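You operate a simulated robot arm through the tools that you are given. There is no shell and no other tool.

Carry out the task below with a simulated robot arm. There is one attempt and no reset: what you move stays moved.

## Task
Set machine one's pressure to about 30 MPa with the valve knob.
Fine: dial to 0, start it, close the dies, turn the knob by the display, open the dies again and switch off.

Only the result counts: the job must be done as asked and must still hold three seconds after the hand-in. Knocking over, shifting, dropping, spilling or breaking anything else fails it.

## Robot
A 7-joint arm with a two-finger parallel gripper, fixed in place. Base frame: the origin is on the floor under the middle of its stand, x ahead of it, y to its left, z up; the work surface is at about z = 880. Readings come in mm, degrees, newtons and seconds.
It reaches about 1247 mm from its shoulder. Its first joint turns from -132.0 to 132.0 degrees. Payload 3.91 kg.
The tool frame sits at the grasp point between the pads (the TCP): z along the fingers, y along the line on which they close. The tips reach 30 mm beyond it. Largest opening 110 mm; finger width 20, thickness 10; the body of the gripper, 48 by 112 mm, starts 55 mm behind the TCP.
Orientation is that of the tool frame in the base frame, as a unit quaternion [x, y, z, w]. With the fingers straight down and closing along the base's y, the tool's x points along the base's -x, its y along +y and its z along -z.

## Interface
- The arm moves only by the tool step_arm. Its argument "steps" is a list of rows, each a list of 6 numbers: the shift along the base's x, y, z in mm, then the turn, a rotation vector about the base's x, y, z in degrees. In form: [[dx, dy, dz, ax, ay, az], ...]. A call has 1 to 20 rows; each row shifts and turns the commanded pose from where the row before left it. "hand" is the finger opening in mm, from 0 to 110, set as the call begins (left out, the last holds). Rows are played at 5 a second. More than 50 mm and 8.6 degrees between two rows, or a gripper value outside its range, and nothing of the call is played. A pose out of reach is approached as far as the arm can. The call stops where the force on the tool passes 40 N (or 10 N more than at its start, if that is more) or the arm is blocked; 0.2 s more then pass. The fingers move at their own pace (about 108 mm/s each) and stop on an object; they squeeze with about 41 N. The grip force told is the motor's: it shows also when the fingers shut on nothing. Time passes only in rows, and 0.2 s behind the last, so rows that do not move let the fingers close. It gives the time, the measured TCP pose, the force on the tool (base axes), the opening and the grip force at its end, in the units of the frame above (readings bear some noise), with the torque about the TCP (base axes, N m) and any sound that the robot's microphone picked up.
- Cameras (640 x 400 px; columns grow to the right, rows downward): "scene" is fixed at [219.6, -498.2, 1876.8]; the picture's right is [0.79, -0.61, 0.00], its down [-0.44, -0.56, -0.70] and it looks along [0.43, 0.56, -0.71] (base axes); focal length 310 px, centre (320, 200). "wrist" rides on the gripper at [72, 17, -103] in the tool frame; the picture's right is [-0.23, 0.97, 0.00], its down [-0.76, -0.18, -0.62] and it looks along [-0.61, -0.14, 0.78] (tool axes); focal length 222 px, centre (320, 200). There is no depth. A picture from a camera that has moved, and an enlarged one, comes with that camera's place and axes in the base frame and with its lens. The place of the scene camera against the robot may be out by one fixed shift of up to 12 mm in any direction.
- camera(camera): a new picture of that camera. It takes no simulated time.
- inspect(camera, box): a new picture of the part [left, top, right, bottom] of that camera's present view, enlarged. It takes no simulated time.
- close_job(): hands the job in; it is judged then, once.

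Nothing tells you positions but the pictures and the camera data. Unless the task says otherwise, let go and move clear before handing in.

The tools are called after "Request:" as name(argument=value, ...) on one line, values as JSON. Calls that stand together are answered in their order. step_arm: Moves the arm, as the interface text tells. Its arguments: {"type":"object","properties":{"steps":{"type":"array"},"hand":{"type":"number"}},"required":["steps"]} The other tools are called the same way: camera (camera) takes a picture; inspect (camera, box) takes an enlarged picture of a part of a camera's view; close_job () hands the job in.

At the start:

```text
time_s: 0.0
tool_pos: [584.0, 234.9, 1482.6]
tcp_rot: [0.0, 1.0, 0.0, -0.001]
wrist_force: [-0.4, 0.2, -0.2]
torque: [0.03, -0.01, -0.02]
finger_gap: 110.1
finger_force: 0.0
```

scene: 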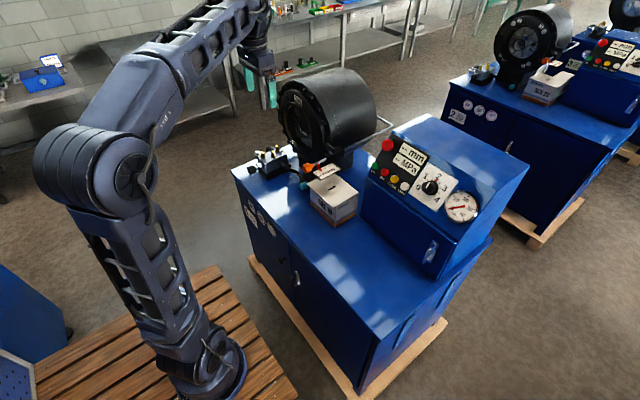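
wrist: 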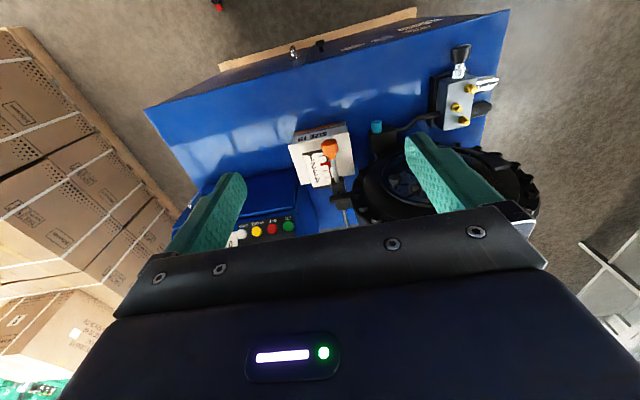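

I see a hydraulic crimping press with a control panel (buttons, displays, a dial, a gauge) and a valve block on the left side. I'll look closer at the panel and the valve first.

Request:
inspect(camera="scene", box=[350, 120, 510, 240])

Request:
inspect(camera="scene", box=[230, 130, 370, 230])

Request:
inspect(camera="wrist", box=[400, 30, 540, 150])

Request:
inspect(camera="wrist", box=[200, 100, 400, 260])

Request:
inspect(camera="scene", box=[440, 0, 640, 160])

```text
3.33 times, centred on (430, 180) of scene
camera zoom: at [219.6, -498.2, 1876.8], right [0.79, -0.61, 0.0], down [-0.44, -0.56, -0.7], along [0.43, 0.56, -0.71], focal length 1032 px, centre (-47, 267)
```

zoom: 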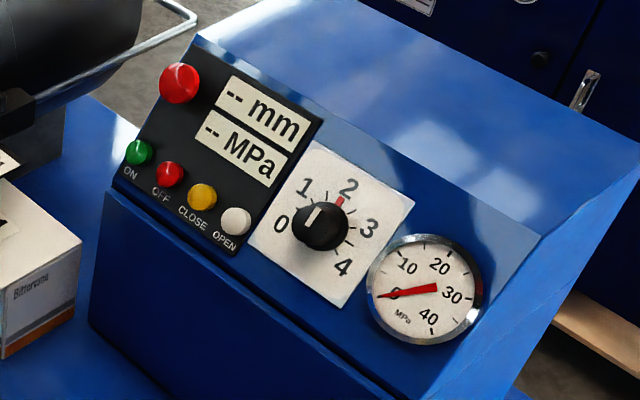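

```text
4.00 times, centred on (300, 180) of scene
camera zoom: at [219.6, -498.2, 1876.8], right [0.79, -0.61, 0.0], down [-0.44, -0.56, -0.7], along [0.43, 0.56, -0.71], focal length 1239 px, centre (400, 280)
```

zoom: 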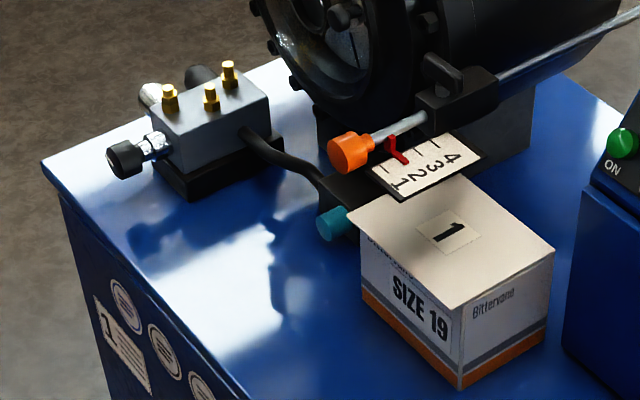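

```text
3.33 times, centred on (470, 90) of wrist
camera zoom: at [512.5, 252.3, 1585.2], right [0.23, 0.97, 0.0], down [0.76, -0.18, 0.62], along [0.61, -0.14, -0.78], focal length 740 px, centre (-180, 567)
```

zoom: 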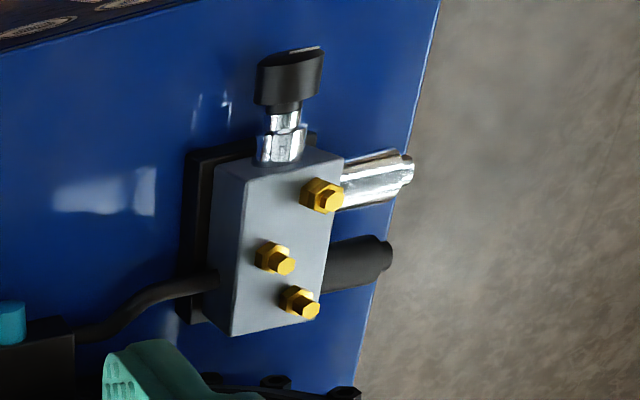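

```text
2.50 times, centred on (300, 180) of wrist
camera zoom: at [512.5, 252.3, 1585.2], right [0.23, 0.97, 0.0], down [0.76, -0.18, 0.62], along [0.61, -0.14, -0.78], focal length 555 px, centre (370, 250)
```

zoom: 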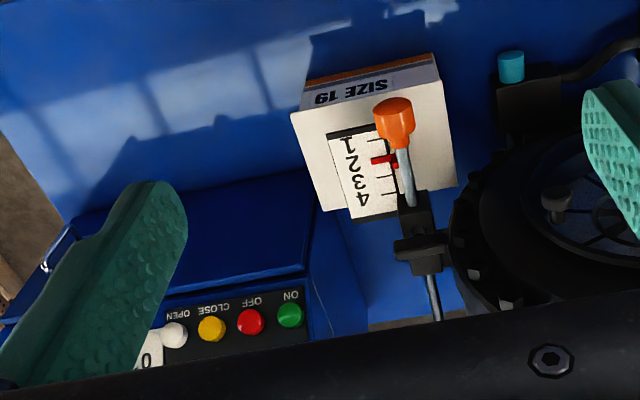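

```text
2.50 times, centred on (540, 80) of scene
camera zoom: at [219.6, -498.2, 1876.8], right [0.79, -0.61, 0.0], down [-0.44, -0.56, -0.7], along [0.43, 0.56, -0.71], focal length 774 px, centre (-230, 500)
```

zoom: 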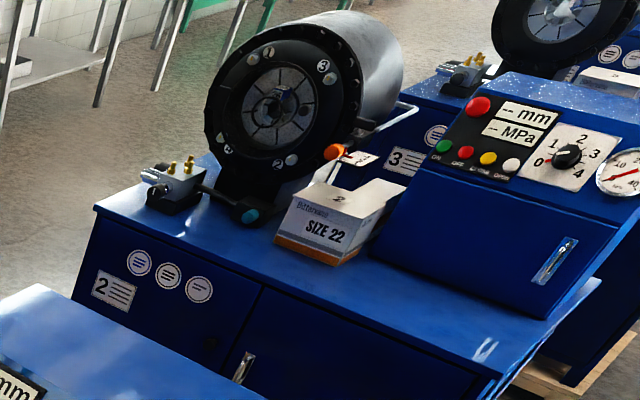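

The machine nearest the arm carries label "1". Its button row is at about x 911, z 1167, with y from 72 (ON) to -63 (OPEN). The valve knob is near (642, 561, 968) and faces the robot. I'll move in front of the panel and tilt the gripper towards it to measure it properly.

Request:
step_arm(steps=[[5, -34, -21, 0, -8.1, 0], [5, -34, -21, 0, -8.1, 0], [5, -34, -21, 0, -8.1, 0], [5, -34, -21, 0, -8.1, 0], [5, -34, -21, 0, -8.1, 0], [5, -34, -21, 0, -8.1, 0], [5, -34, -21, 0, -8.1, 0]])

```text
time_s: 1.6
tool_pos: [620.4, -1.9, 1337.7]
tcp_rot: [0.0, 0.88, 0.0, 0.474]
wrist_force: [-0.8, -0.5, 0.5]
torque: [0.0, 0.0, 0.02]
finger_gap: 110.2
finger_force: 0.1
```

The arm reached the tilted pose without trouble. I'll check both views.

Request:
camera(camera="wrist")

Request:
camera(camera="scene")

```text
taken
camera wrist: at [494.8, 16.6, 1332.6], right [0.12, 0.97, 0.19], down [-0.1, -0.18, 0.98], along [0.99, -0.14, 0.08], focal length 222 px, centre (320, 200)
```

wrist: 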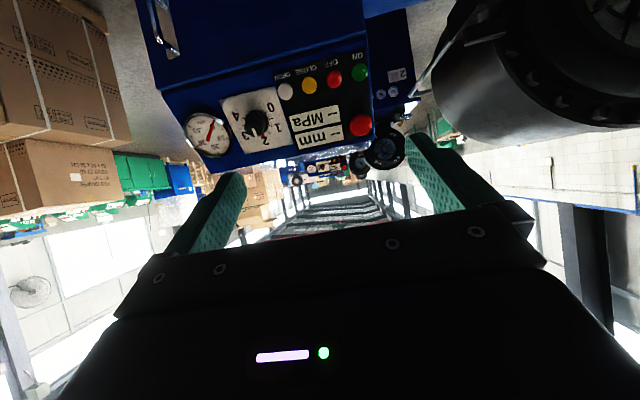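

```text
taken
```

scene: 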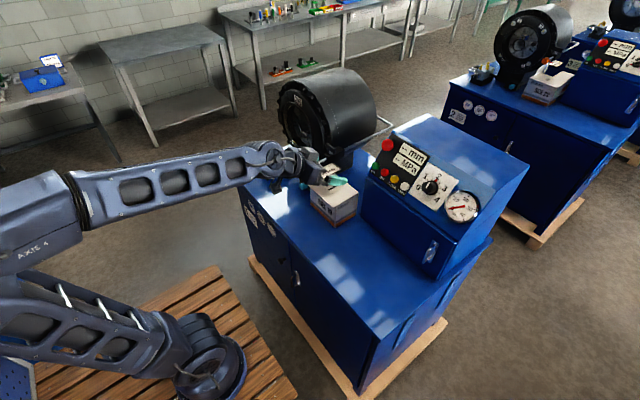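

The panel shows upside down in the wrist view, but it's clear. I'll zoom in to measure the dial and buttons.

Request:
inspect(camera="wrist", box=[180, 50, 400, 180])

Request:
inspect(camera="scene", box=[405, 165, 485, 225])

Request:
inspect(camera="wrist", box=[200, 80, 300, 160])

```text
2.91 times, centred on (290, 115) of wrist
camera zoom: at [494.8, 16.6, 1332.6], right [0.12, 0.97, 0.19], down [-0.1, -0.18, 0.98], along [0.99, -0.14, 0.08], focal length 646 px, centre (407, 447)
```

zoom: 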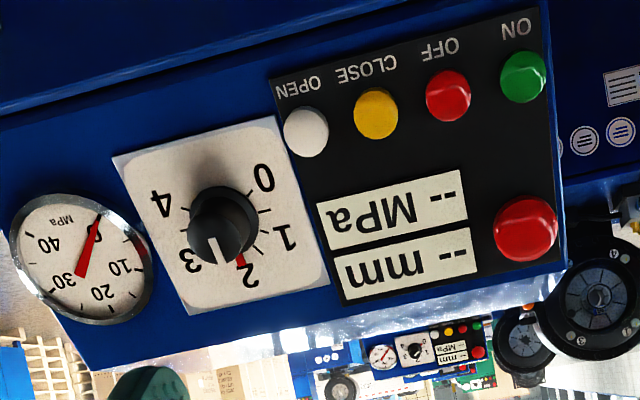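

```text
6.67 times, centred on (445, 195) of scene
camera zoom: at [219.6, -498.2, 1876.8], right [0.79, -0.61, 0.0], down [-0.44, -0.56, -0.7], along [0.43, 0.56, -0.71], focal length 2065 px, centre (-513, 233)
```

zoom: 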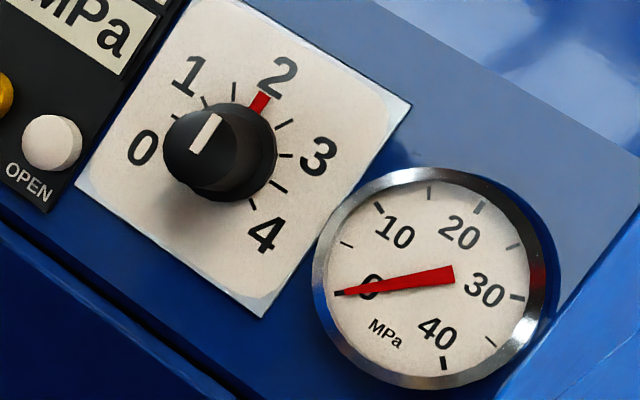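

```text
5.00 times, centred on (250, 120) of wrist
camera zoom: at [494.8, 16.6, 1332.6], right [0.12, 0.97, 0.19], down [-0.1, -0.18, 0.98], along [0.99, -0.14, 0.08], focal length 1111 px, centre (670, 600)
```

zoom: 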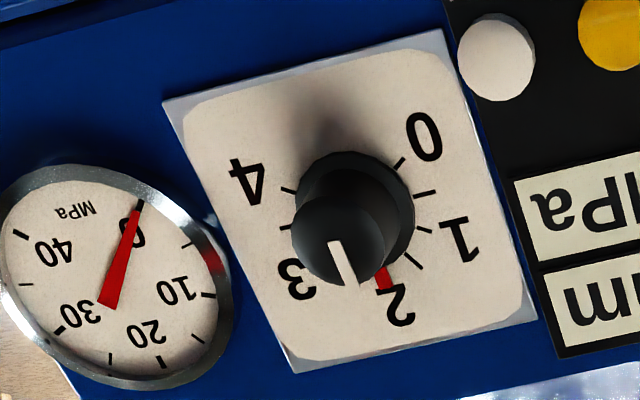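

The panel slopes about 57° and the dial's centre is near (948, -144, 1190). It reads 2, so it needs about 120° counter-clockwise to reach 0. I'll move to a stand-off above the dial along its axis.

Request:
step_arm(hand=70, steps=[[30, -23.5, -8, 0, 0, 0], [30, -23.5, -8, 0, 0, 0], [30, -23.5, -8, 0, 0, 0], [30, -23.5, -8, 0, 0, 0], [30, -23.5, -8, 0, 0, 0], [31, -23.5, -9, 0, 0, 0], [0, 0, 0, 0, 0, 0]])

Request:
camera(camera="wrist")

Request:
camera(camera="scene")

```text
time_s: 3.2
tool_pos: [803.9, -148.0, 1286.2]
tcp_rot: [0.001, 0.88, -0.001, 0.475]
wrist_force: [-0.6, -1.1, 0.3]
torque: [0.01, 0.04, 0.04]
finger_gap: 70.0
finger_force: 0.1
```

```text
taken
camera wrist: at [678.3, -130.4, 1280.0], right [0.13, 0.97, 0.19], down [-0.1, -0.18, 0.98], along [0.99, -0.14, 0.08], focal length 222 px, centre (320, 200)
```

wrist: 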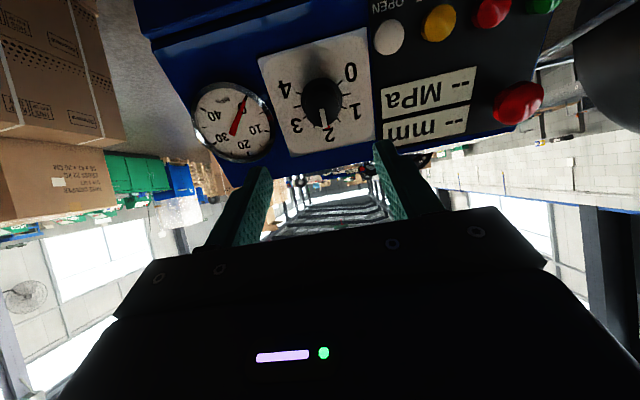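

```text
taken
```

scene: 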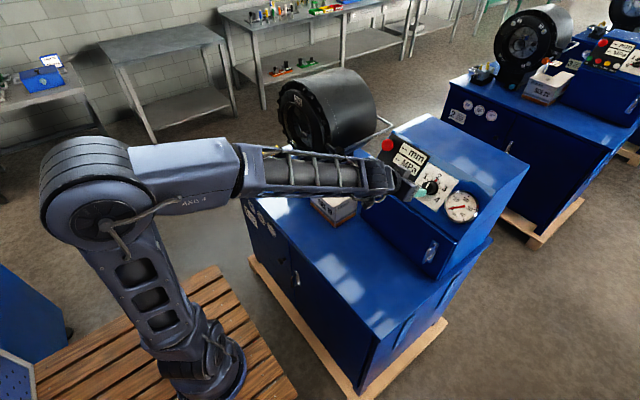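

I'm in front of the dial. I'll pause one step to check how noisy the position reading is, then zoom in on the knob.

Request:
step_arm(steps=[[0, 0, 0, 0, 0, 0], [0, 0, 0, 0, 0, 0]])

Request:
inspect(camera="wrist", box=[240, 20, 400, 180])

```text
time_s: 3.8
tool_pos: [804.4, -145.9, 1284.7]
tcp_rot: [0.0, 0.88, 0.0, 0.475]
wrist_force: [0.3, -0.2, 0.1]
torque: [-0.02, 0.04, 0.03]
finger_gap: 70.1
finger_force: 0.0
```

```text
2.50 times, centred on (320, 100) of wrist
camera zoom: at [678.5, -129.8, 1279.7], right [0.12, 0.97, 0.19], down [-0.1, -0.18, 0.98], along [0.99, -0.14, 0.08], focal length 555 px, centre (320, 450)
```

zoom: 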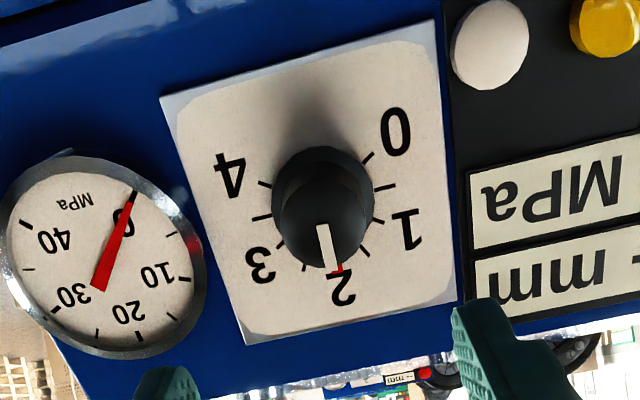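

The dial knob is about 38 mm wide and 35 mm tall, on the axis through (948.5, -145.5, 1190.5). I'll roll the wrist 60° clockwise first, which leaves room for a full 120° counter-clockwise turn.

Request:
step_arm(steps=[[0, 0, 0, 6.7, 0, -4.37], [0, 0, 0, 6.7, 0, -4.37], [0, 0, 0, 6.7, 0, -4.37], [0, 0, 0, 6.7, 0, -4.37], [0, 0, 0, 6.7, 0, -4.37], [0, 0, 0, 6.7, 0, -4.37], [0, 0, 0, 6.7, 0, -4.37], [0, 0, 0, 6.7, 0, -4.37], [0, 0, 0, 0, 0, 0]])

Request:
camera(camera="wrist")

```text
time_s: 5.8
tool_pos: [801.4, -143.2, 1286.7]
tcp_rot: [0.466, 0.746, 0.253, 0.403]
wrist_force: [-0.1, 0.3, 0.1]
torque: [0.0, 0.02, -0.01]
finger_gap: 70.3
finger_force: 0.0
```

```text
taken
camera wrist: at [706.0, -70.9, 1328.4], right [0.53, 0.22, 0.82], down [-0.42, -0.76, 0.48], along [0.73, -0.61, -0.31], focal length 222 px, centre (320, 200)
```

wrist: 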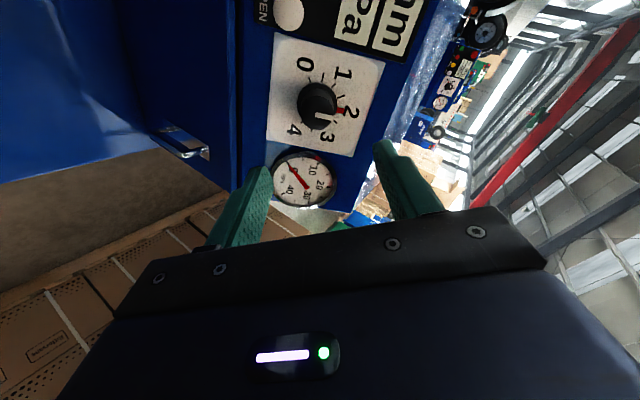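

The roll followed exactly. Next I'll advance along the dial axis most of the way, then check alignment.

Request:
step_arm(steps=[[19, -0.5, -12.4, 0, 0, 0], [19, -0.5, -12.4, 0, 0, 0], [19, -0.5, -12.4, 0, 0, 0], [15, -0.5, -10, 0, 0, 0], [0, 0, 0, 0, 0, 0]])

Request:
camera(camera="wrist")

Request:
inspect(camera="scene", box=[380, 140, 500, 230])

```text
time_s: 7.0
tool_pos: [872.0, -146.1, 1237.7]
tcp_rot: [0.465, 0.746, 0.254, 0.403]
wrist_force: [0.6, 0.4, 0.3]
torque: [-0.02, -0.03, -0.02]
finger_gap: 69.8
finger_force: 0.1
```

```text
taken
camera wrist: at [776.8, -73.7, 1279.7], right [0.53, 0.22, 0.82], down [-0.42, -0.76, 0.49], along [0.73, -0.61, -0.31], focal length 222 px, centre (320, 200)
```

wrist: 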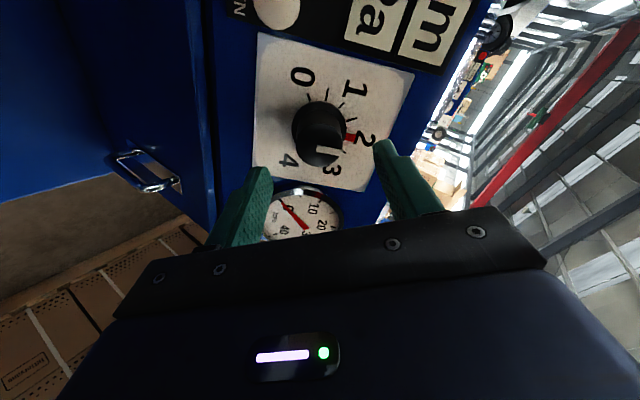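

```text
4.44 times, centred on (440, 185) of scene
camera zoom: at [219.6, -498.2, 1876.8], right [0.79, -0.61, 0.0], down [-0.44, -0.56, -0.7], along [0.43, 0.56, -0.71], focal length 1377 px, centre (-213, 267)
```

zoom: 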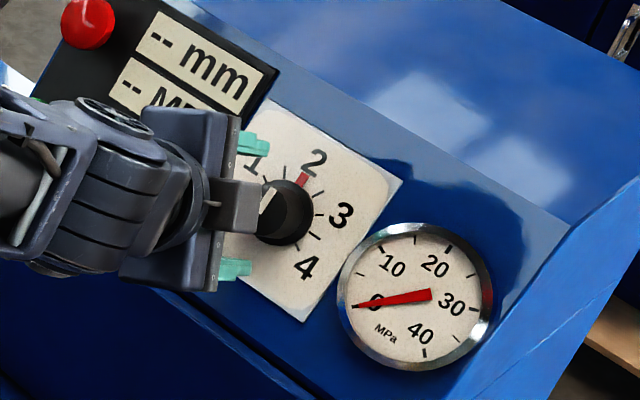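

The fingers line up on either side of the knob. I'll advance the last 48 mm so the tips pass over the knob, then check before closing.

Request:
step_arm(steps=[[13.8, 0.2, -8.1, 0, 0, 0], [13.8, 0.2, -8.1, 0, 0, 0], [13.7, 0.2, -8.1, 0, 0, 0], [0, 0, 0, 0, 0, 0]])

Request:
camera(camera="wrist")

Request:
inspect(camera="scene", box=[380, 140, 500, 230])

```text
time_s: 8.0
tool_pos: [914.3, -145.4, 1213.3]
tcp_rot: [0.466, 0.746, 0.253, 0.402]
wrist_force: [1.5, 0.1, -0.6]
torque: [0.02, 0.02, -0.02]
finger_gap: 70.0
finger_force: 0.2
```

```text
taken
camera wrist: at [818.5, -72.9, 1254.9], right [0.53, 0.22, 0.82], down [-0.42, -0.76, 0.49], along [0.73, -0.61, -0.31], focal length 222 px, centre (320, 200)
```

wrist: 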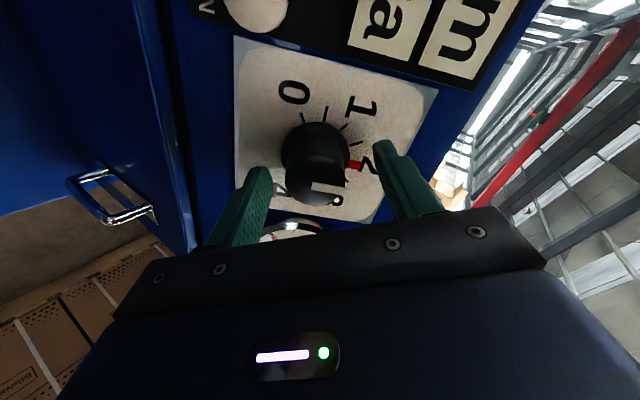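

```text
4.44 times, centred on (440, 185) of scene
camera zoom: at [219.6, -498.2, 1876.8], right [0.79, -0.61, 0.0], down [-0.44, -0.56, -0.7], along [0.43, 0.56, -0.71], focal length 1377 px, centre (-213, 267)
```

zoom: 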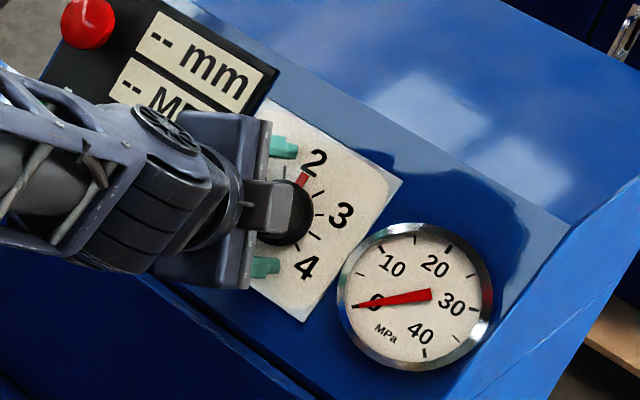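

The fingers straddle the knob. There's a small red tab near one finger, so I'll check it won't be caught.

Request:
inspect(camera="wrist", box=[240, 80, 440, 240])

Request:
inspect(camera="scene", box=[415, 160, 463, 208])

```text
2.50 times, centred on (340, 160) of wrist
camera zoom: at [818.5, -72.9, 1254.9], right [0.53, 0.22, 0.82], down [-0.42, -0.76, 0.49], along [0.73, -0.61, -0.31], focal length 555 px, centre (270, 300)
```

zoom: 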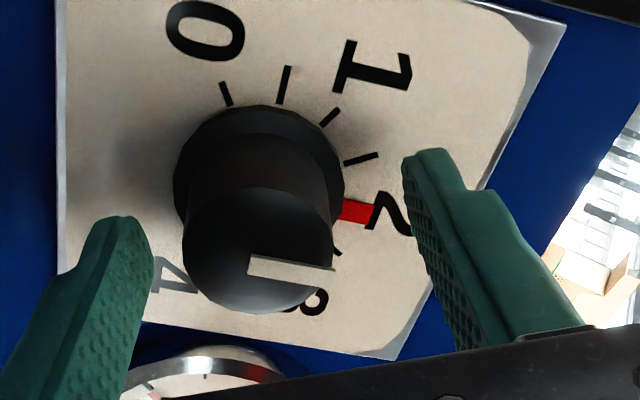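

```text
8.33 times, centred on (439, 184) of scene
camera zoom: at [219.6, -498.2, 1876.8], right [0.79, -0.61, 0.0], down [-0.44, -0.56, -0.7], along [0.43, 0.56, -0.71], focal length 2581 px, centre (-672, 333)
```

zoom: 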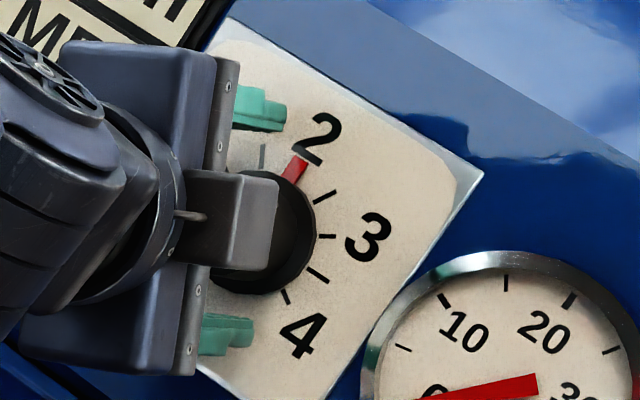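

The tab lies flat at plate level, below the fingertips. I'll close on the knob.

Request:
step_arm(hand=10, steps=[[0, 0, 0, 0, 0, 0], [0, 0, 0, 0, 0, 0], [0, 0, 0, 0, 0, 0]])

```text
time_s: 8.8
tool_pos: [912.4, -145.8, 1211.5]
tcp_rot: [0.467, 0.747, 0.252, 0.402]
wrist_force: [-30.1, -7.5, -23.0]
torque: [-0.36, 1.06, -0.43]
finger_gap: 36.8
finger_force: 44.7
```

The grip holds at 36.8 mm, but there's about 35 N of sideways load, so I'm slightly off-centre. I'll shift about 1.5 mm along the closing line to relieve it.

Request:
step_arm(steps=[[-0.5, -0.45, -0.75, 0, 0, 0], [-0.25, -0.2, -0.35, 0, 0, 0], [0, 0, 0, 0, 0, 0]])

```text
time_s: 9.6
tool_pos: [912.5, -146.2, 1211.6]
tcp_rot: [0.466, 0.747, 0.252, 0.401]
wrist_force: [-22.9, -7.9, -37.8]
torque: [-0.29, 1.28, -0.32]
finger_gap: 37.1
finger_force: 44.7
```

The load grew, so that was the wrong direction. I'll shift back the other way.

Request:
step_arm(steps=[[0.75, 0.65, 1.1, 0, 0, 0], [0.5, 0.45, 0.75, 0, 0, 0], [0, 0, 0, 0, 0, 0]])

```text
time_s: 10.0
tool_pos: [911.9, -146.0, 1212.0]
tcp_rot: [0.467, 0.747, 0.251, 0.401]
wrist_force: [3.6, -2.6, -2.4]
torque: [0.06, 0.07, 0.05]
finger_gap: 36.9
finger_force: 45.4
stopped in row 2: the force on the tool passed its limit at 57 N (the readings are from after the stop); the commanded pose is now the measured one
```

The stop zeroed the load: force is now about 4 N and the grip is solid. I'll turn counter-clockwise in small steps.

Request:
step_arm(steps=[[0, 0, 0, -4.2, 0, 2.73], [0, 0, 0, -4.2, 0, 2.73], [0, 0, 0, -4.2, 0, 2.73], [0, 0, 0, -4.2, 0, 2.73]])

Request:
inspect(camera="scene", box=[400, 150, 480, 220])

Request:
inspect(camera="wrist", box=[240, 80, 440, 240])

```text
time_s: 11.0
tool_pos: [911.8, -145.8, 1211.9]
tcp_rot: [0.33, 0.817, 0.177, 0.439]
wrist_force: [-3.8, -1.5, 4.3]
torque: [0.28, 0.23, 0.41]
finger_gap: 37.0
finger_force: 44.2
```

```text
5.71 times, centred on (440, 185) of scene
camera zoom: at [219.6, -498.2, 1876.8], right [0.79, -0.61, 0.0], down [-0.44, -0.56, -0.7], along [0.43, 0.56, -0.71], focal length 1770 px, centre (-366, 286)
```

zoom: 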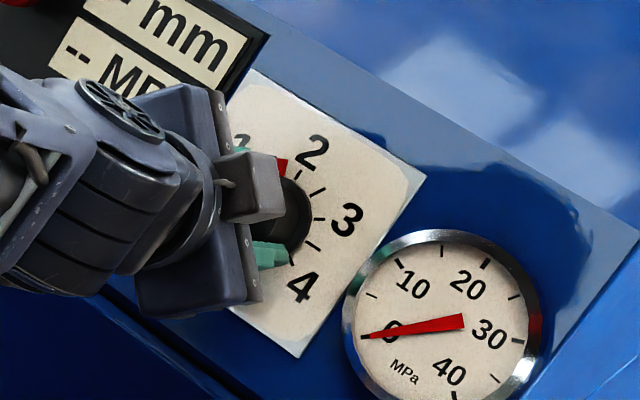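

```text
2.50 times, centred on (340, 160) of wrist
camera zoom: at [804.8, -83.5, 1233.6], right [0.46, 0.54, 0.7], down [-0.29, -0.66, 0.7], along [0.84, -0.52, -0.15], focal length 555 px, centre (270, 300)
```

zoom: 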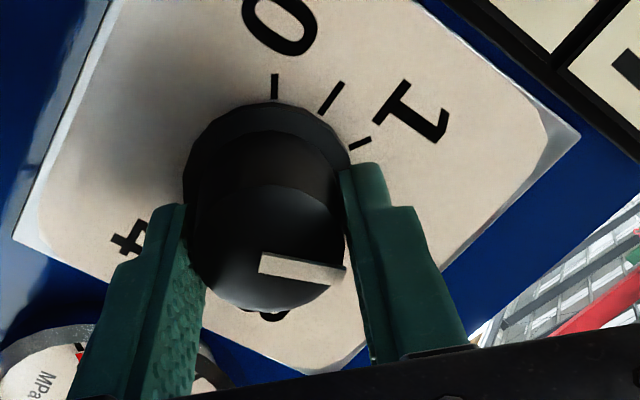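

The knob turns with the hand at low load. I'll carry on another 70°.

Request:
step_arm(steps=[[0, 0, 0, -5.87, 0, 3.82], [0, 0, 0, -5.87, 0, 3.82], [0, 0, 0, -5.87, 0, 3.82], [0, 0, 0, -5.87, 0, 3.82], [0, 0, 0, -5.87, 0, 3.82], [0, 0, 0, -5.87, 0, 3.82], [0, 0, 0, -5.87, 0, 3.82], [0, 0, 0, -5.87, 0, 3.82], [0, 0, 0, -5.87, 0, 3.82], [0, 0, 0, -5.87, 0, 3.82]])

Request:
inspect(camera="wrist", box=[240, 80, 440, 240])

Request:
inspect(camera="scene", box=[400, 150, 480, 220])

```text
time_s: 13.2
tool_pos: [913.5, -144.2, 1211.7]
tcp_rot: [-0.198, 0.857, -0.111, 0.462]
wrist_force: [9.8, 13.4, 0.7]
torque: [0.38, -0.26, 0.54]
finger_gap: 37.1
finger_force: 45.2
```

```text
2.50 times, centred on (340, 160) of wrist
camera zoom: at [787.0, -160.1, 1206.5], right [-0.12, 0.97, -0.19], down [-0.1, 0.18, 0.98], along [0.99, 0.14, 0.08], focal length 555 px, centre (270, 300)
```

zoom: 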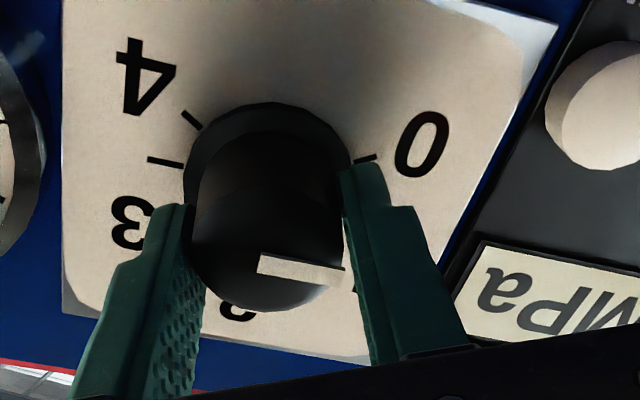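

```text
5.71 times, centred on (440, 185) of scene
camera zoom: at [219.6, -498.2, 1876.8], right [0.79, -0.61, 0.0], down [-0.44, -0.56, -0.7], along [0.43, 0.56, -0.71], focal length 1770 px, centre (-366, 286)
```

zoom: 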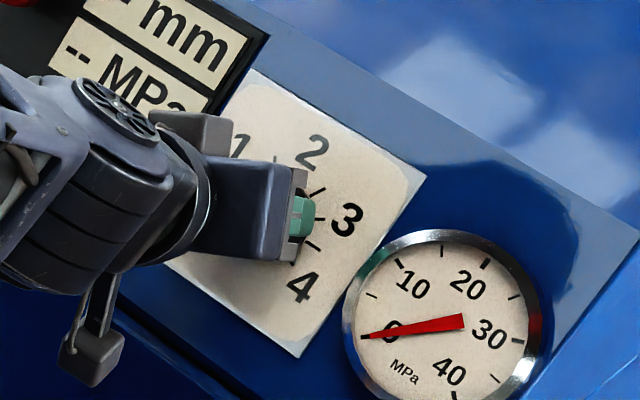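

90° turned with no slip. About 35° remains, so I'll continue and watch the torque for the end stop.

Request:
step_arm(steps=[[0, 0, 0, -5.87, 0, 3.82], [0, 0, 0, -5.87, 0, 3.82], [0, 0, 0, -5.87, 0, 3.82], [0, 0, 0, -5.87, 0, 3.82], [0, 0, 0, -4.2, 0, 2.73]])

Request:
inspect(camera="wrist", box=[240, 80, 440, 240])

Request:
inspect(camera="scene", box=[400, 150, 480, 220])

```text
time_s: 14.4
tool_pos: [911.8, -143.9, 1210.8]
tcp_rot: [-0.433, 0.765, -0.238, 0.414]
wrist_force: [-5.1, 23.4, -2.5]
torque: [1.09, 0.25, 0.07]
finger_gap: 37.2
finger_force: 44.9
```

```text
2.50 times, centred on (340, 160) of wrist
camera zoom: at [797.4, -196.7, 1222.8], right [-0.39, 0.69, -0.61], down [-0.22, 0.57, 0.79], along [0.89, 0.44, -0.06], focal length 555 px, centre (270, 300)
```

zoom: 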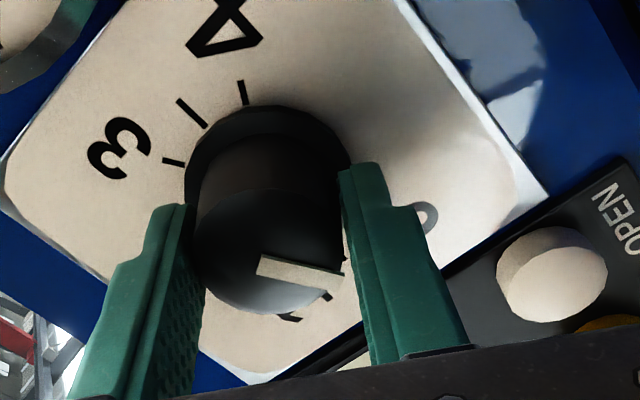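

```text
5.71 times, centred on (440, 185) of scene
camera zoom: at [219.6, -498.2, 1876.8], right [0.79, -0.61, 0.0], down [-0.44, -0.56, -0.7], along [0.43, 0.56, -0.71], focal length 1770 px, centre (-366, 286)
```

zoom: 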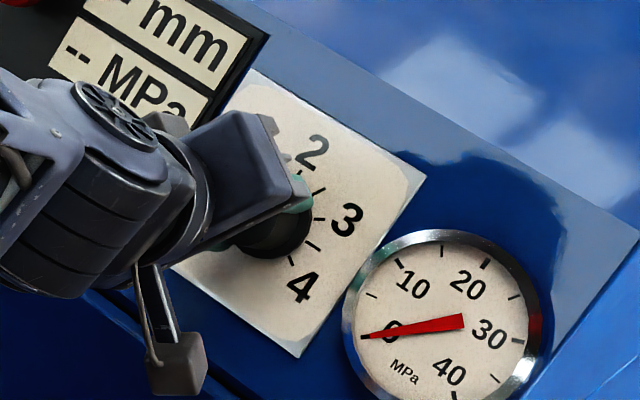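

Rotation totals 123° and the torque about the dial axis just rose to about 0.9 N·m, which may be the end stop. I'll try a few more degrees to tell.

Request:
step_arm(steps=[[0, 0, 0, -1.7, 0, 1.1], [0, 0, 0, -1.7, 0, 1.1], [0, 0, 0, 0, 0, 0]])

Request:
inspect(camera="wrist", box=[240, 80, 440, 240])

```text
time_s: 15.2
tool_pos: [910.8, -144.8, 1210.6]
tcp_rot: [-0.459, 0.749, -0.254, 0.405]
wrist_force: [-23.0, 25.5, -13.9]
torque: [1.11, 0.81, 0.2]
finger_gap: 37.3
finger_force: 45.0
```

```text
2.50 times, centred on (340, 160) of wrist
camera zoom: at [799.5, -200.5, 1226.0], right [-0.41, 0.64, -0.65], down [-0.25, 0.6, 0.76], along [0.88, 0.47, -0.09], focal length 555 px, centre (270, 300)
```

zoom: 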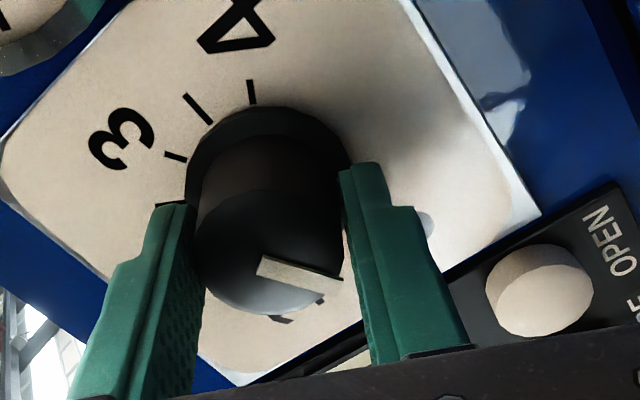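

The knob now slips in the fingers and torque has levelled off, so the dial is at its end stop. I'll release, back off and check the reading.

Request:
step_arm(hand=70, steps=[[0, 0, 0, 0, 0, 0], [0, 0, 0, 0, 0, 0], [-10, 0, 6.5, 0, 0, 0], [-20, 0, 13, 0, 0, 0], [-25, 0, 16.3, 0, 0, 0], [-25, 0, 16.3, 0, 0, 0]])

Request:
inspect(camera="scene", box=[400, 150, 480, 220])

Request:
camera(camera="wrist")

```text
time_s: 16.6
tool_pos: [835.0, -145.5, 1262.0]
tcp_rot: [-0.459, 0.749, -0.253, 0.406]
wrist_force: [1.0, 0.1, -0.6]
torque: [0.02, -0.03, -0.03]
finger_gap: 69.8
finger_force: 0.1
```

```text
5.71 times, centred on (440, 185) of scene
camera zoom: at [219.6, -498.2, 1876.8], right [0.79, -0.61, 0.0], down [-0.44, -0.56, -0.7], along [0.43, 0.56, -0.71], focal length 1770 px, centre (-366, 286)
```

zoom: 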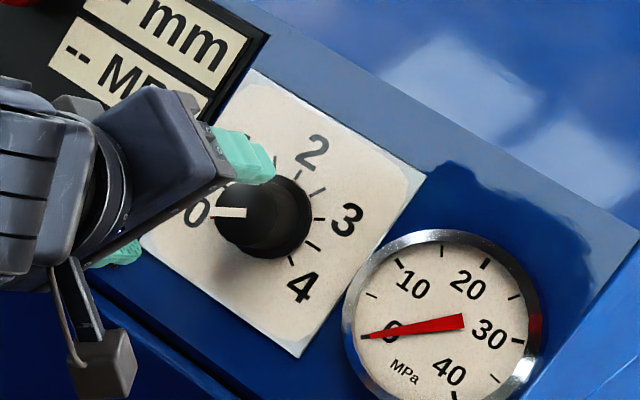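

```text
taken
camera wrist: at [722.9, -201.5, 1276.7], right [-0.41, 0.64, -0.65], down [-0.25, 0.6, 0.76], along [0.88, 0.47, -0.09], focal length 222 px, centre (320, 200)
```

wrist: 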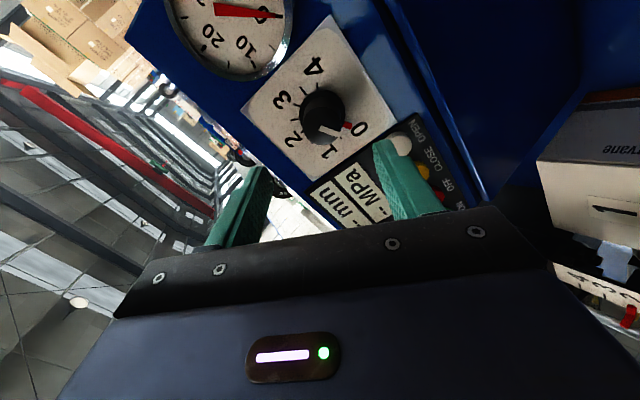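

The dial points at 0. Next I'll level the wrist, close the fingers and line up in front of the green ON button.

Request:
step_arm(hand=0, steps=[[-5, 26.8, 0, 6.63, 0, -4.32], [-5, 26.8, 0, 6.63, 0, -4.32], [0, 26.8, -5, 6.63, 0, -4.32], [0, 26.8, -5, 6.63, 0, -4.32], [0, 26.8, -10, 6.63, 0, -4.32], [0, 26.8, -10, 6.63, 0, -4.32], [0, 26.8, -10, 6.63, 0, -4.32], [0, 26.5, -10, 6.63, 0, -4.32], [0, 0, 0, 0, 0, 0]])

Request:
camera(camera="wrist")

Request:
inspect(camera="scene", box=[350, 120, 470, 210])

```text
time_s: 18.6
tool_pos: [823.7, 68.6, 1212.6]
tcp_rot: [0.004, 0.881, -0.002, 0.473]
wrist_force: [-0.3, 0.0, -0.7]
torque: [0.0, 0.0, 0.04]
finger_gap: 0.1
finger_force: 37.9
```

```text
taken
camera wrist: at [697.9, 87.0, 1208.1], right [0.13, 0.97, 0.19], down [-0.1, -0.18, 0.98], along [0.99, -0.15, 0.08], focal length 222 px, centre (320, 200)
```

wrist: 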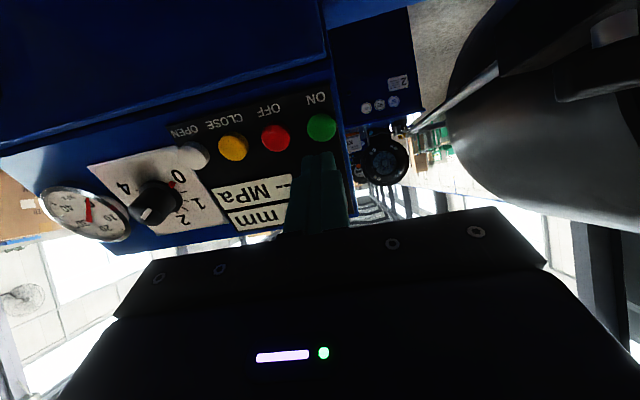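

```text
4.44 times, centred on (410, 165) of scene
camera zoom: at [219.6, -498.2, 1876.8], right [0.79, -0.61, 0.0], down [-0.44, -0.56, -0.7], along [0.43, 0.56, -0.71], focal length 1377 px, centre (-80, 356)
```

zoom: 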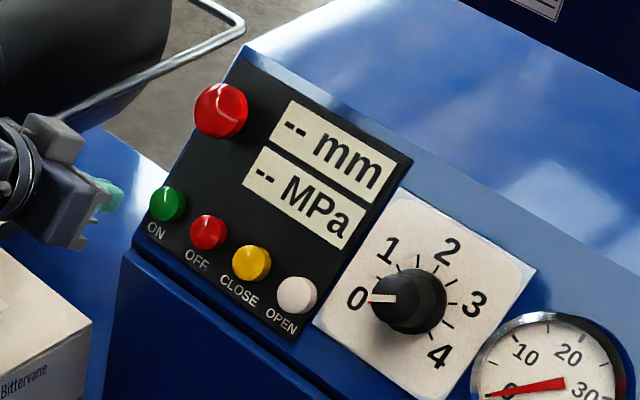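

The tip is aligned on ON to within a few mm. I'll move up to just short of the button.

Request:
step_arm(steps=[[27.1, 0.4, -13.3, 0, 0, 0], [25.1, 0, -16.4, 0, 0, 0], [5, 0, -3.3, 0, 0, 0], [0, 0, 0, 0, 0, 0]])

Request:
inspect(camera="scene", box=[350, 120, 470, 210])

Request:
inspect(camera="wrist", box=[200, 60, 400, 240])

```text
time_s: 19.6
tool_pos: [881.7, 67.9, 1179.3]
tcp_rot: [0.002, 0.881, -0.002, 0.474]
wrist_force: [-0.7, -0.3, 0.3]
torque: [-0.01, -0.01, -0.02]
finger_gap: 0.0
finger_force: 37.5
```

```text
4.44 times, centred on (410, 165) of scene
camera zoom: at [219.6, -498.2, 1876.8], right [0.79, -0.61, 0.0], down [-0.44, -0.56, -0.7], along [0.43, 0.56, -0.71], focal length 1377 px, centre (-80, 356)
```

zoom: 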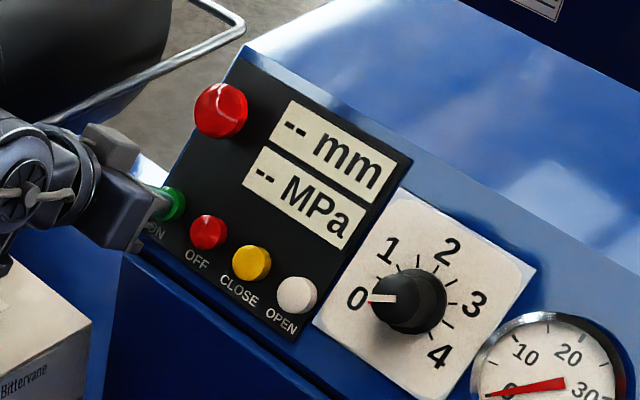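

```text
2.22 times, centred on (300, 150) of wrist
camera zoom: at [756.7, 85.6, 1174.2], right [0.13, 0.97, 0.19], down [-0.1, -0.18, 0.98], along [0.99, -0.15, 0.08], focal length 494 px, centre (364, 311)
```

zoom: 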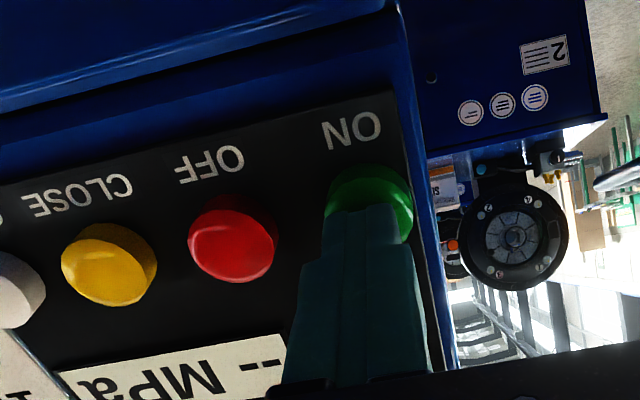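

The fingertip sits on the ON button's axis. I'll press in small steps until it clicks or resists.

Request:
step_arm(steps=[[1.3, 0, -0.85, 0, 0, 0], [1.3, 0, -0.85, 0, 0, 0], [1.3, 0, -0.85, 0, 0, 0], [1.3, 0, -0.85, 0, 0, 0], [1.3, 0, -0.85, 0, 0, 0]])

Request:
inspect(camera="scene", box=[350, 120, 470, 210])

```text
time_s: 20.8
tool_pos: [886.5, 68.5, 1178.3]
tcp_rot: [0.003, 0.88, -0.002, 0.474]
wrist_force: [-1.0, 1.2, 0.3]
torque: [0.03, 0.03, 0.02]
finger_gap: 0.0
finger_force: 37.9
```

```text
4.44 times, centred on (410, 165) of scene
camera zoom: at [219.6, -498.2, 1876.8], right [0.79, -0.61, 0.0], down [-0.44, -0.56, -0.7], along [0.43, 0.56, -0.71], focal length 1377 px, centre (-80, 356)
```

zoom: 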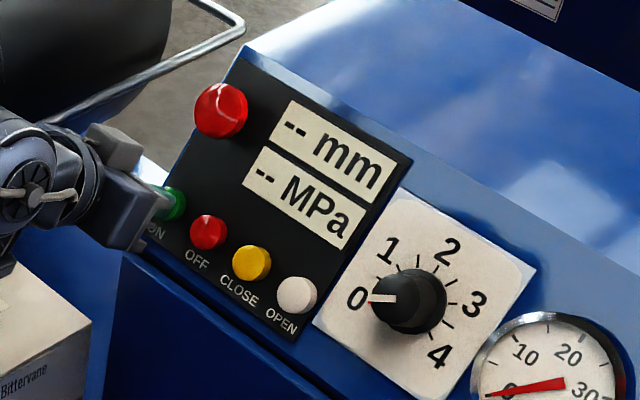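

No contact yet. I'll keep going in small steps.

Request:
step_arm(steps=[[1.3, 0, -0.85, 0, 0, 0], [1.3, 0, -0.85, 0, 0, 0], [1.3, 0, -0.85, 0, 0, 0], [1.3, 0, -0.85, 0, 0, 0], [1.3, 0, -0.85, 0, 0, 0], [1.3, 0, -0.85, 0, 0, 0]])

Request:
inspect(camera="scene", box=[350, 120, 470, 210])

```text
time_s: 22.2
tool_pos: [893.3, 68.1, 1171.2]
tcp_rot: [0.003, 0.88, -0.002, 0.475]
wrist_force: [-25.8, -8.9, 17.3]
torque: [-0.09, 0.08, -0.18]
finger_gap: 0.2
finger_force: 37.1
heard: click
```

```text
4.44 times, centred on (410, 165) of scene
camera zoom: at [219.6, -498.2, 1876.8], right [0.79, -0.61, 0.0], down [-0.44, -0.56, -0.7], along [0.43, 0.56, -0.71], focal length 1377 px, centre (-80, 356)
```

zoom: 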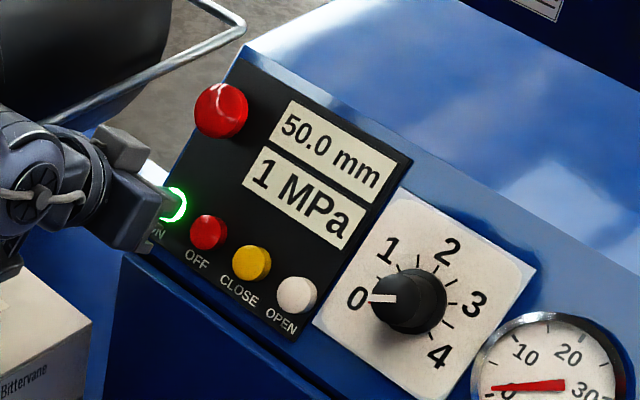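

The machine is on: the ON ring is lit and the display shows 50.0 mm and 1 MPa. Next I'll back off, shift 92 mm to CLOSE and press it.

Request:
step_arm(steps=[[-19, 0, 12.3, 0, 0, 0], [-19, 0, 12.3, 0, 0, 0], [0, -46, 0, 0, 0, 0], [0, -46, 0, 0, 0, 0], [0, 0, 0, 0, 0, 0]])

Request:
camera(camera="wrist")

Request:
inspect(camera="scene", box=[350, 120, 470, 210])

```text
time_s: 23.4
tool_pos: [854.1, -22.2, 1196.6]
tcp_rot: [0.004, 0.88, -0.003, 0.475]
wrist_force: [0.0, -0.7, -0.2]
torque: [0.07, 0.0, 0.07]
finger_gap: 0.1
finger_force: 37.9
```

```text
taken
camera wrist: at [728.2, -4.3, 1191.1], right [0.13, 0.97, 0.19], down [-0.1, -0.18, 0.98], along [0.99, -0.15, 0.08], focal length 222 px, centre (320, 200)
```

wrist: 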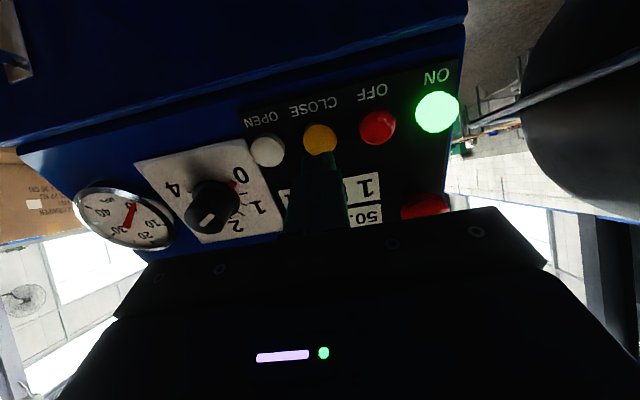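

```text
4.44 times, centred on (410, 165) of scene
camera zoom: at [219.6, -498.2, 1876.8], right [0.79, -0.61, 0.0], down [-0.44, -0.56, -0.7], along [0.43, 0.56, -0.71], focal length 1377 px, centre (-80, 356)
```

zoom: 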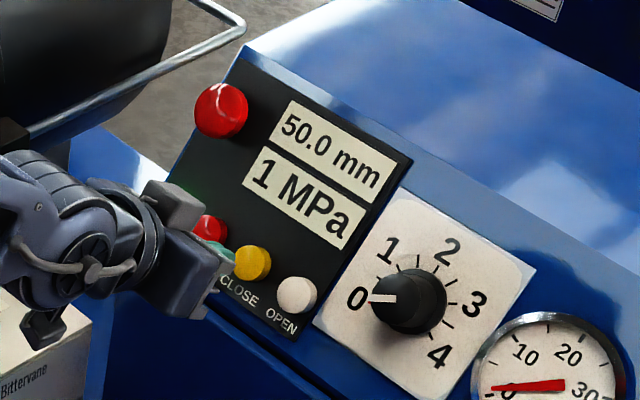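

CLOSE lies straight ahead of the tip. I'll advance and press it.

Request:
step_arm(steps=[[16, 0, -10.4, 0, 0, 0], [16, 0, -10.4, 0, 0, 0], [1.3, 0, -0.85, 0, 0, 0], [1.3, 0, -0.85, 0, 0, 0], [1.3, 0, -0.85, 0, 0, 0], [1.3, 0, -0.85, 0, 0, 0], [1.3, 0, -0.85, 0, 0, 0]])

Request:
inspect(camera="scene", box=[350, 120, 470, 210])

```text
time_s: 25.0
tool_pos: [891.8, -22.1, 1172.6]
tcp_rot: [0.003, 0.881, -0.002, 0.473]
wrist_force: [-31.9, 1.3, 6.1]
torque: [0.06, 0.39, 0.0]
finger_gap: 0.1
finger_force: 37.7
heard: click
```

```text
4.44 times, centred on (410, 165) of scene
camera zoom: at [219.6, -498.2, 1876.8], right [0.79, -0.61, 0.0], down [-0.44, -0.56, -0.7], along [0.43, 0.56, -0.71], focal length 1377 px, centre (-80, 356)
```

zoom: 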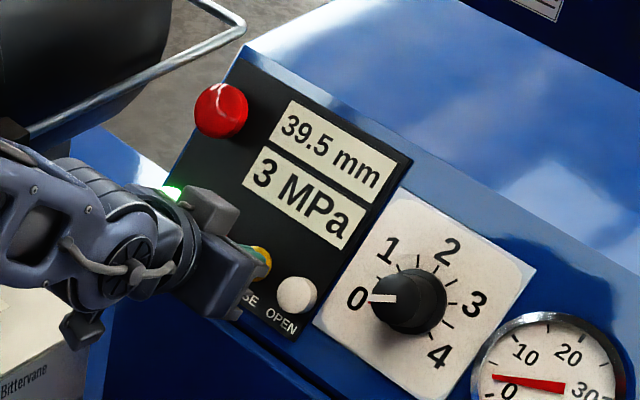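

The dies are closing: the display reads 39.5 mm and 3 MPa. I'll hold for a second and see what happens.

Request:
step_arm(steps=[[0, 0, 0, 0, 0, 0], [0, 0, 0, 0, 0, 0], [0, 0, 0, 0, 0, 0], [0, 0, 0, 0, 0, 0], [0, 0, 0, 0, 0, 0]])

Request:
inspect(camera="scene", box=[350, 120, 510, 240])

```text
time_s: 26.2
tool_pos: [891.4, -23.7, 1173.4]
tcp_rot: [0.002, 0.88, -0.002, 0.476]
wrist_force: [-32.3, 4.4, 5.0]
torque: [0.07, 0.49, 0.14]
finger_gap: 0.0
finger_force: 37.8
```

```text
3.33 times, centred on (430, 180) of scene
camera zoom: at [219.6, -498.2, 1876.8], right [0.79, -0.61, 0.0], down [-0.44, -0.56, -0.7], along [0.43, 0.56, -0.71], focal length 1032 px, centre (-47, 267)
```

zoom: 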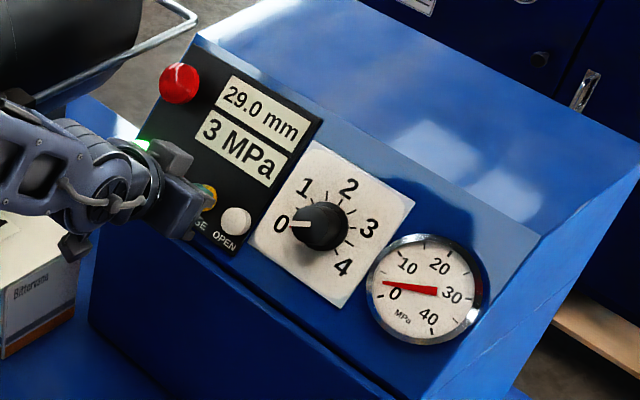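

It's still closing at about 9 mm/s. I'll hold until it stops.

Request:
step_arm(steps=[[0, 0, 0, 0, 0, 0], [0, 0, 0, 0, 0, 0], [0, 0, 0, 0, 0, 0], [0, 0, 0, 0, 0, 0], [0, 0, 0, 0, 0, 0], [0, 0, 0, 0, 0, 0], [0, 0, 0, 0, 0, 0], [0, 0, 0, 0, 0, 0], [0, 0, 0, 0, 0, 0], [0, 0, 0, 0, 0, 0]])

Request:
inspect(camera="scene", box=[350, 120, 510, 240])

```text
time_s: 28.4
tool_pos: [892.9, -22.1, 1172.7]
tcp_rot: [0.004, 0.881, -0.003, 0.474]
wrist_force: [-28.0, 5.3, 10.0]
torque: [0.08, 0.28, 0.11]
finger_gap: 0.0
finger_force: 38.0
```

```text
3.33 times, centred on (430, 180) of scene
camera zoom: at [219.6, -498.2, 1876.8], right [0.79, -0.61, 0.0], down [-0.44, -0.56, -0.7], along [0.43, 0.56, -0.71], focal length 1032 px, centre (-47, 267)
```

zoom: 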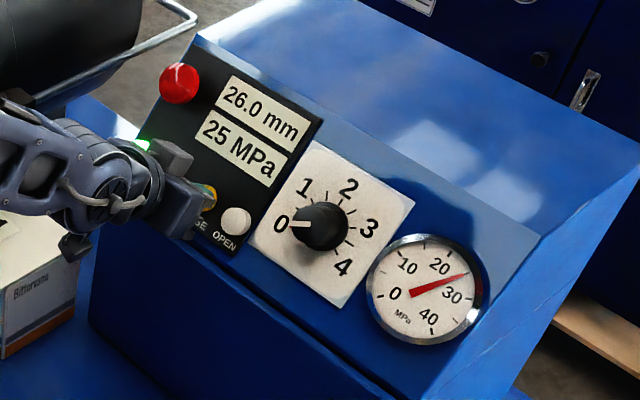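

The dies have closed at 26.0 mm with the pressure at 25 MPa. I'll release the button and see whether that holds.

Request:
step_arm(steps=[[-19, 0, 12.3, 0, 0, 0], [-19, 0, 12.3, 0, 0, 0], [-19, 0, 12.3, 0, 0, 0], [0, 0, 0, 0, 0, 0], [0, 0, 0, 0, 0, 0]])

Request:
inspect(camera="scene", box=[350, 120, 510, 240])

Request:
camera(camera="scene")

```text
time_s: 29.6
tool_pos: [838.3, -23.0, 1208.6]
tcp_rot: [0.003, 0.88, -0.002, 0.474]
wrist_force: [1.1, -0.7, 0.6]
torque: [0.01, -0.03, -0.02]
finger_gap: 0.1
finger_force: 38.2
```

```text
3.33 times, centred on (430, 180) of scene
camera zoom: at [219.6, -498.2, 1876.8], right [0.79, -0.61, 0.0], down [-0.44, -0.56, -0.7], along [0.43, 0.56, -0.71], focal length 1032 px, centre (-47, 267)
```

zoom: 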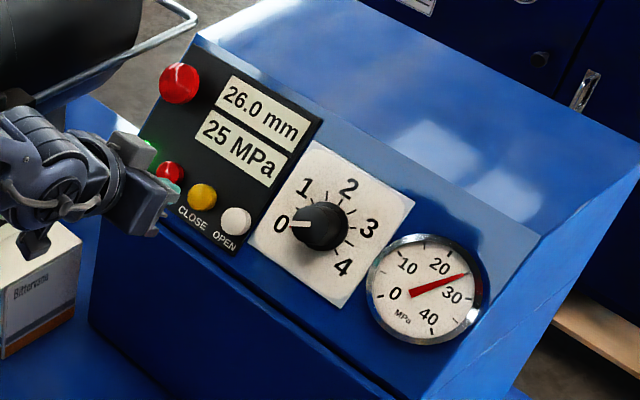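

```text
taken
```

scene: 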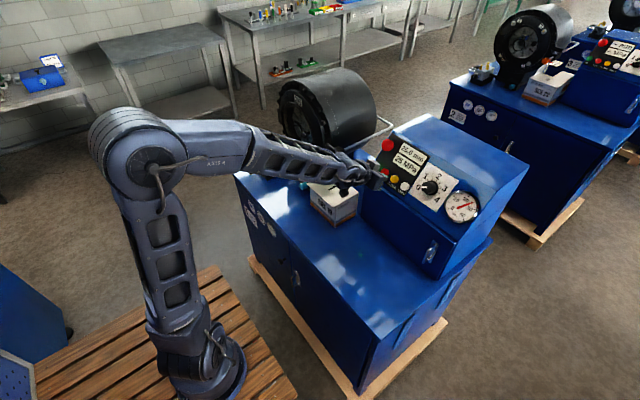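

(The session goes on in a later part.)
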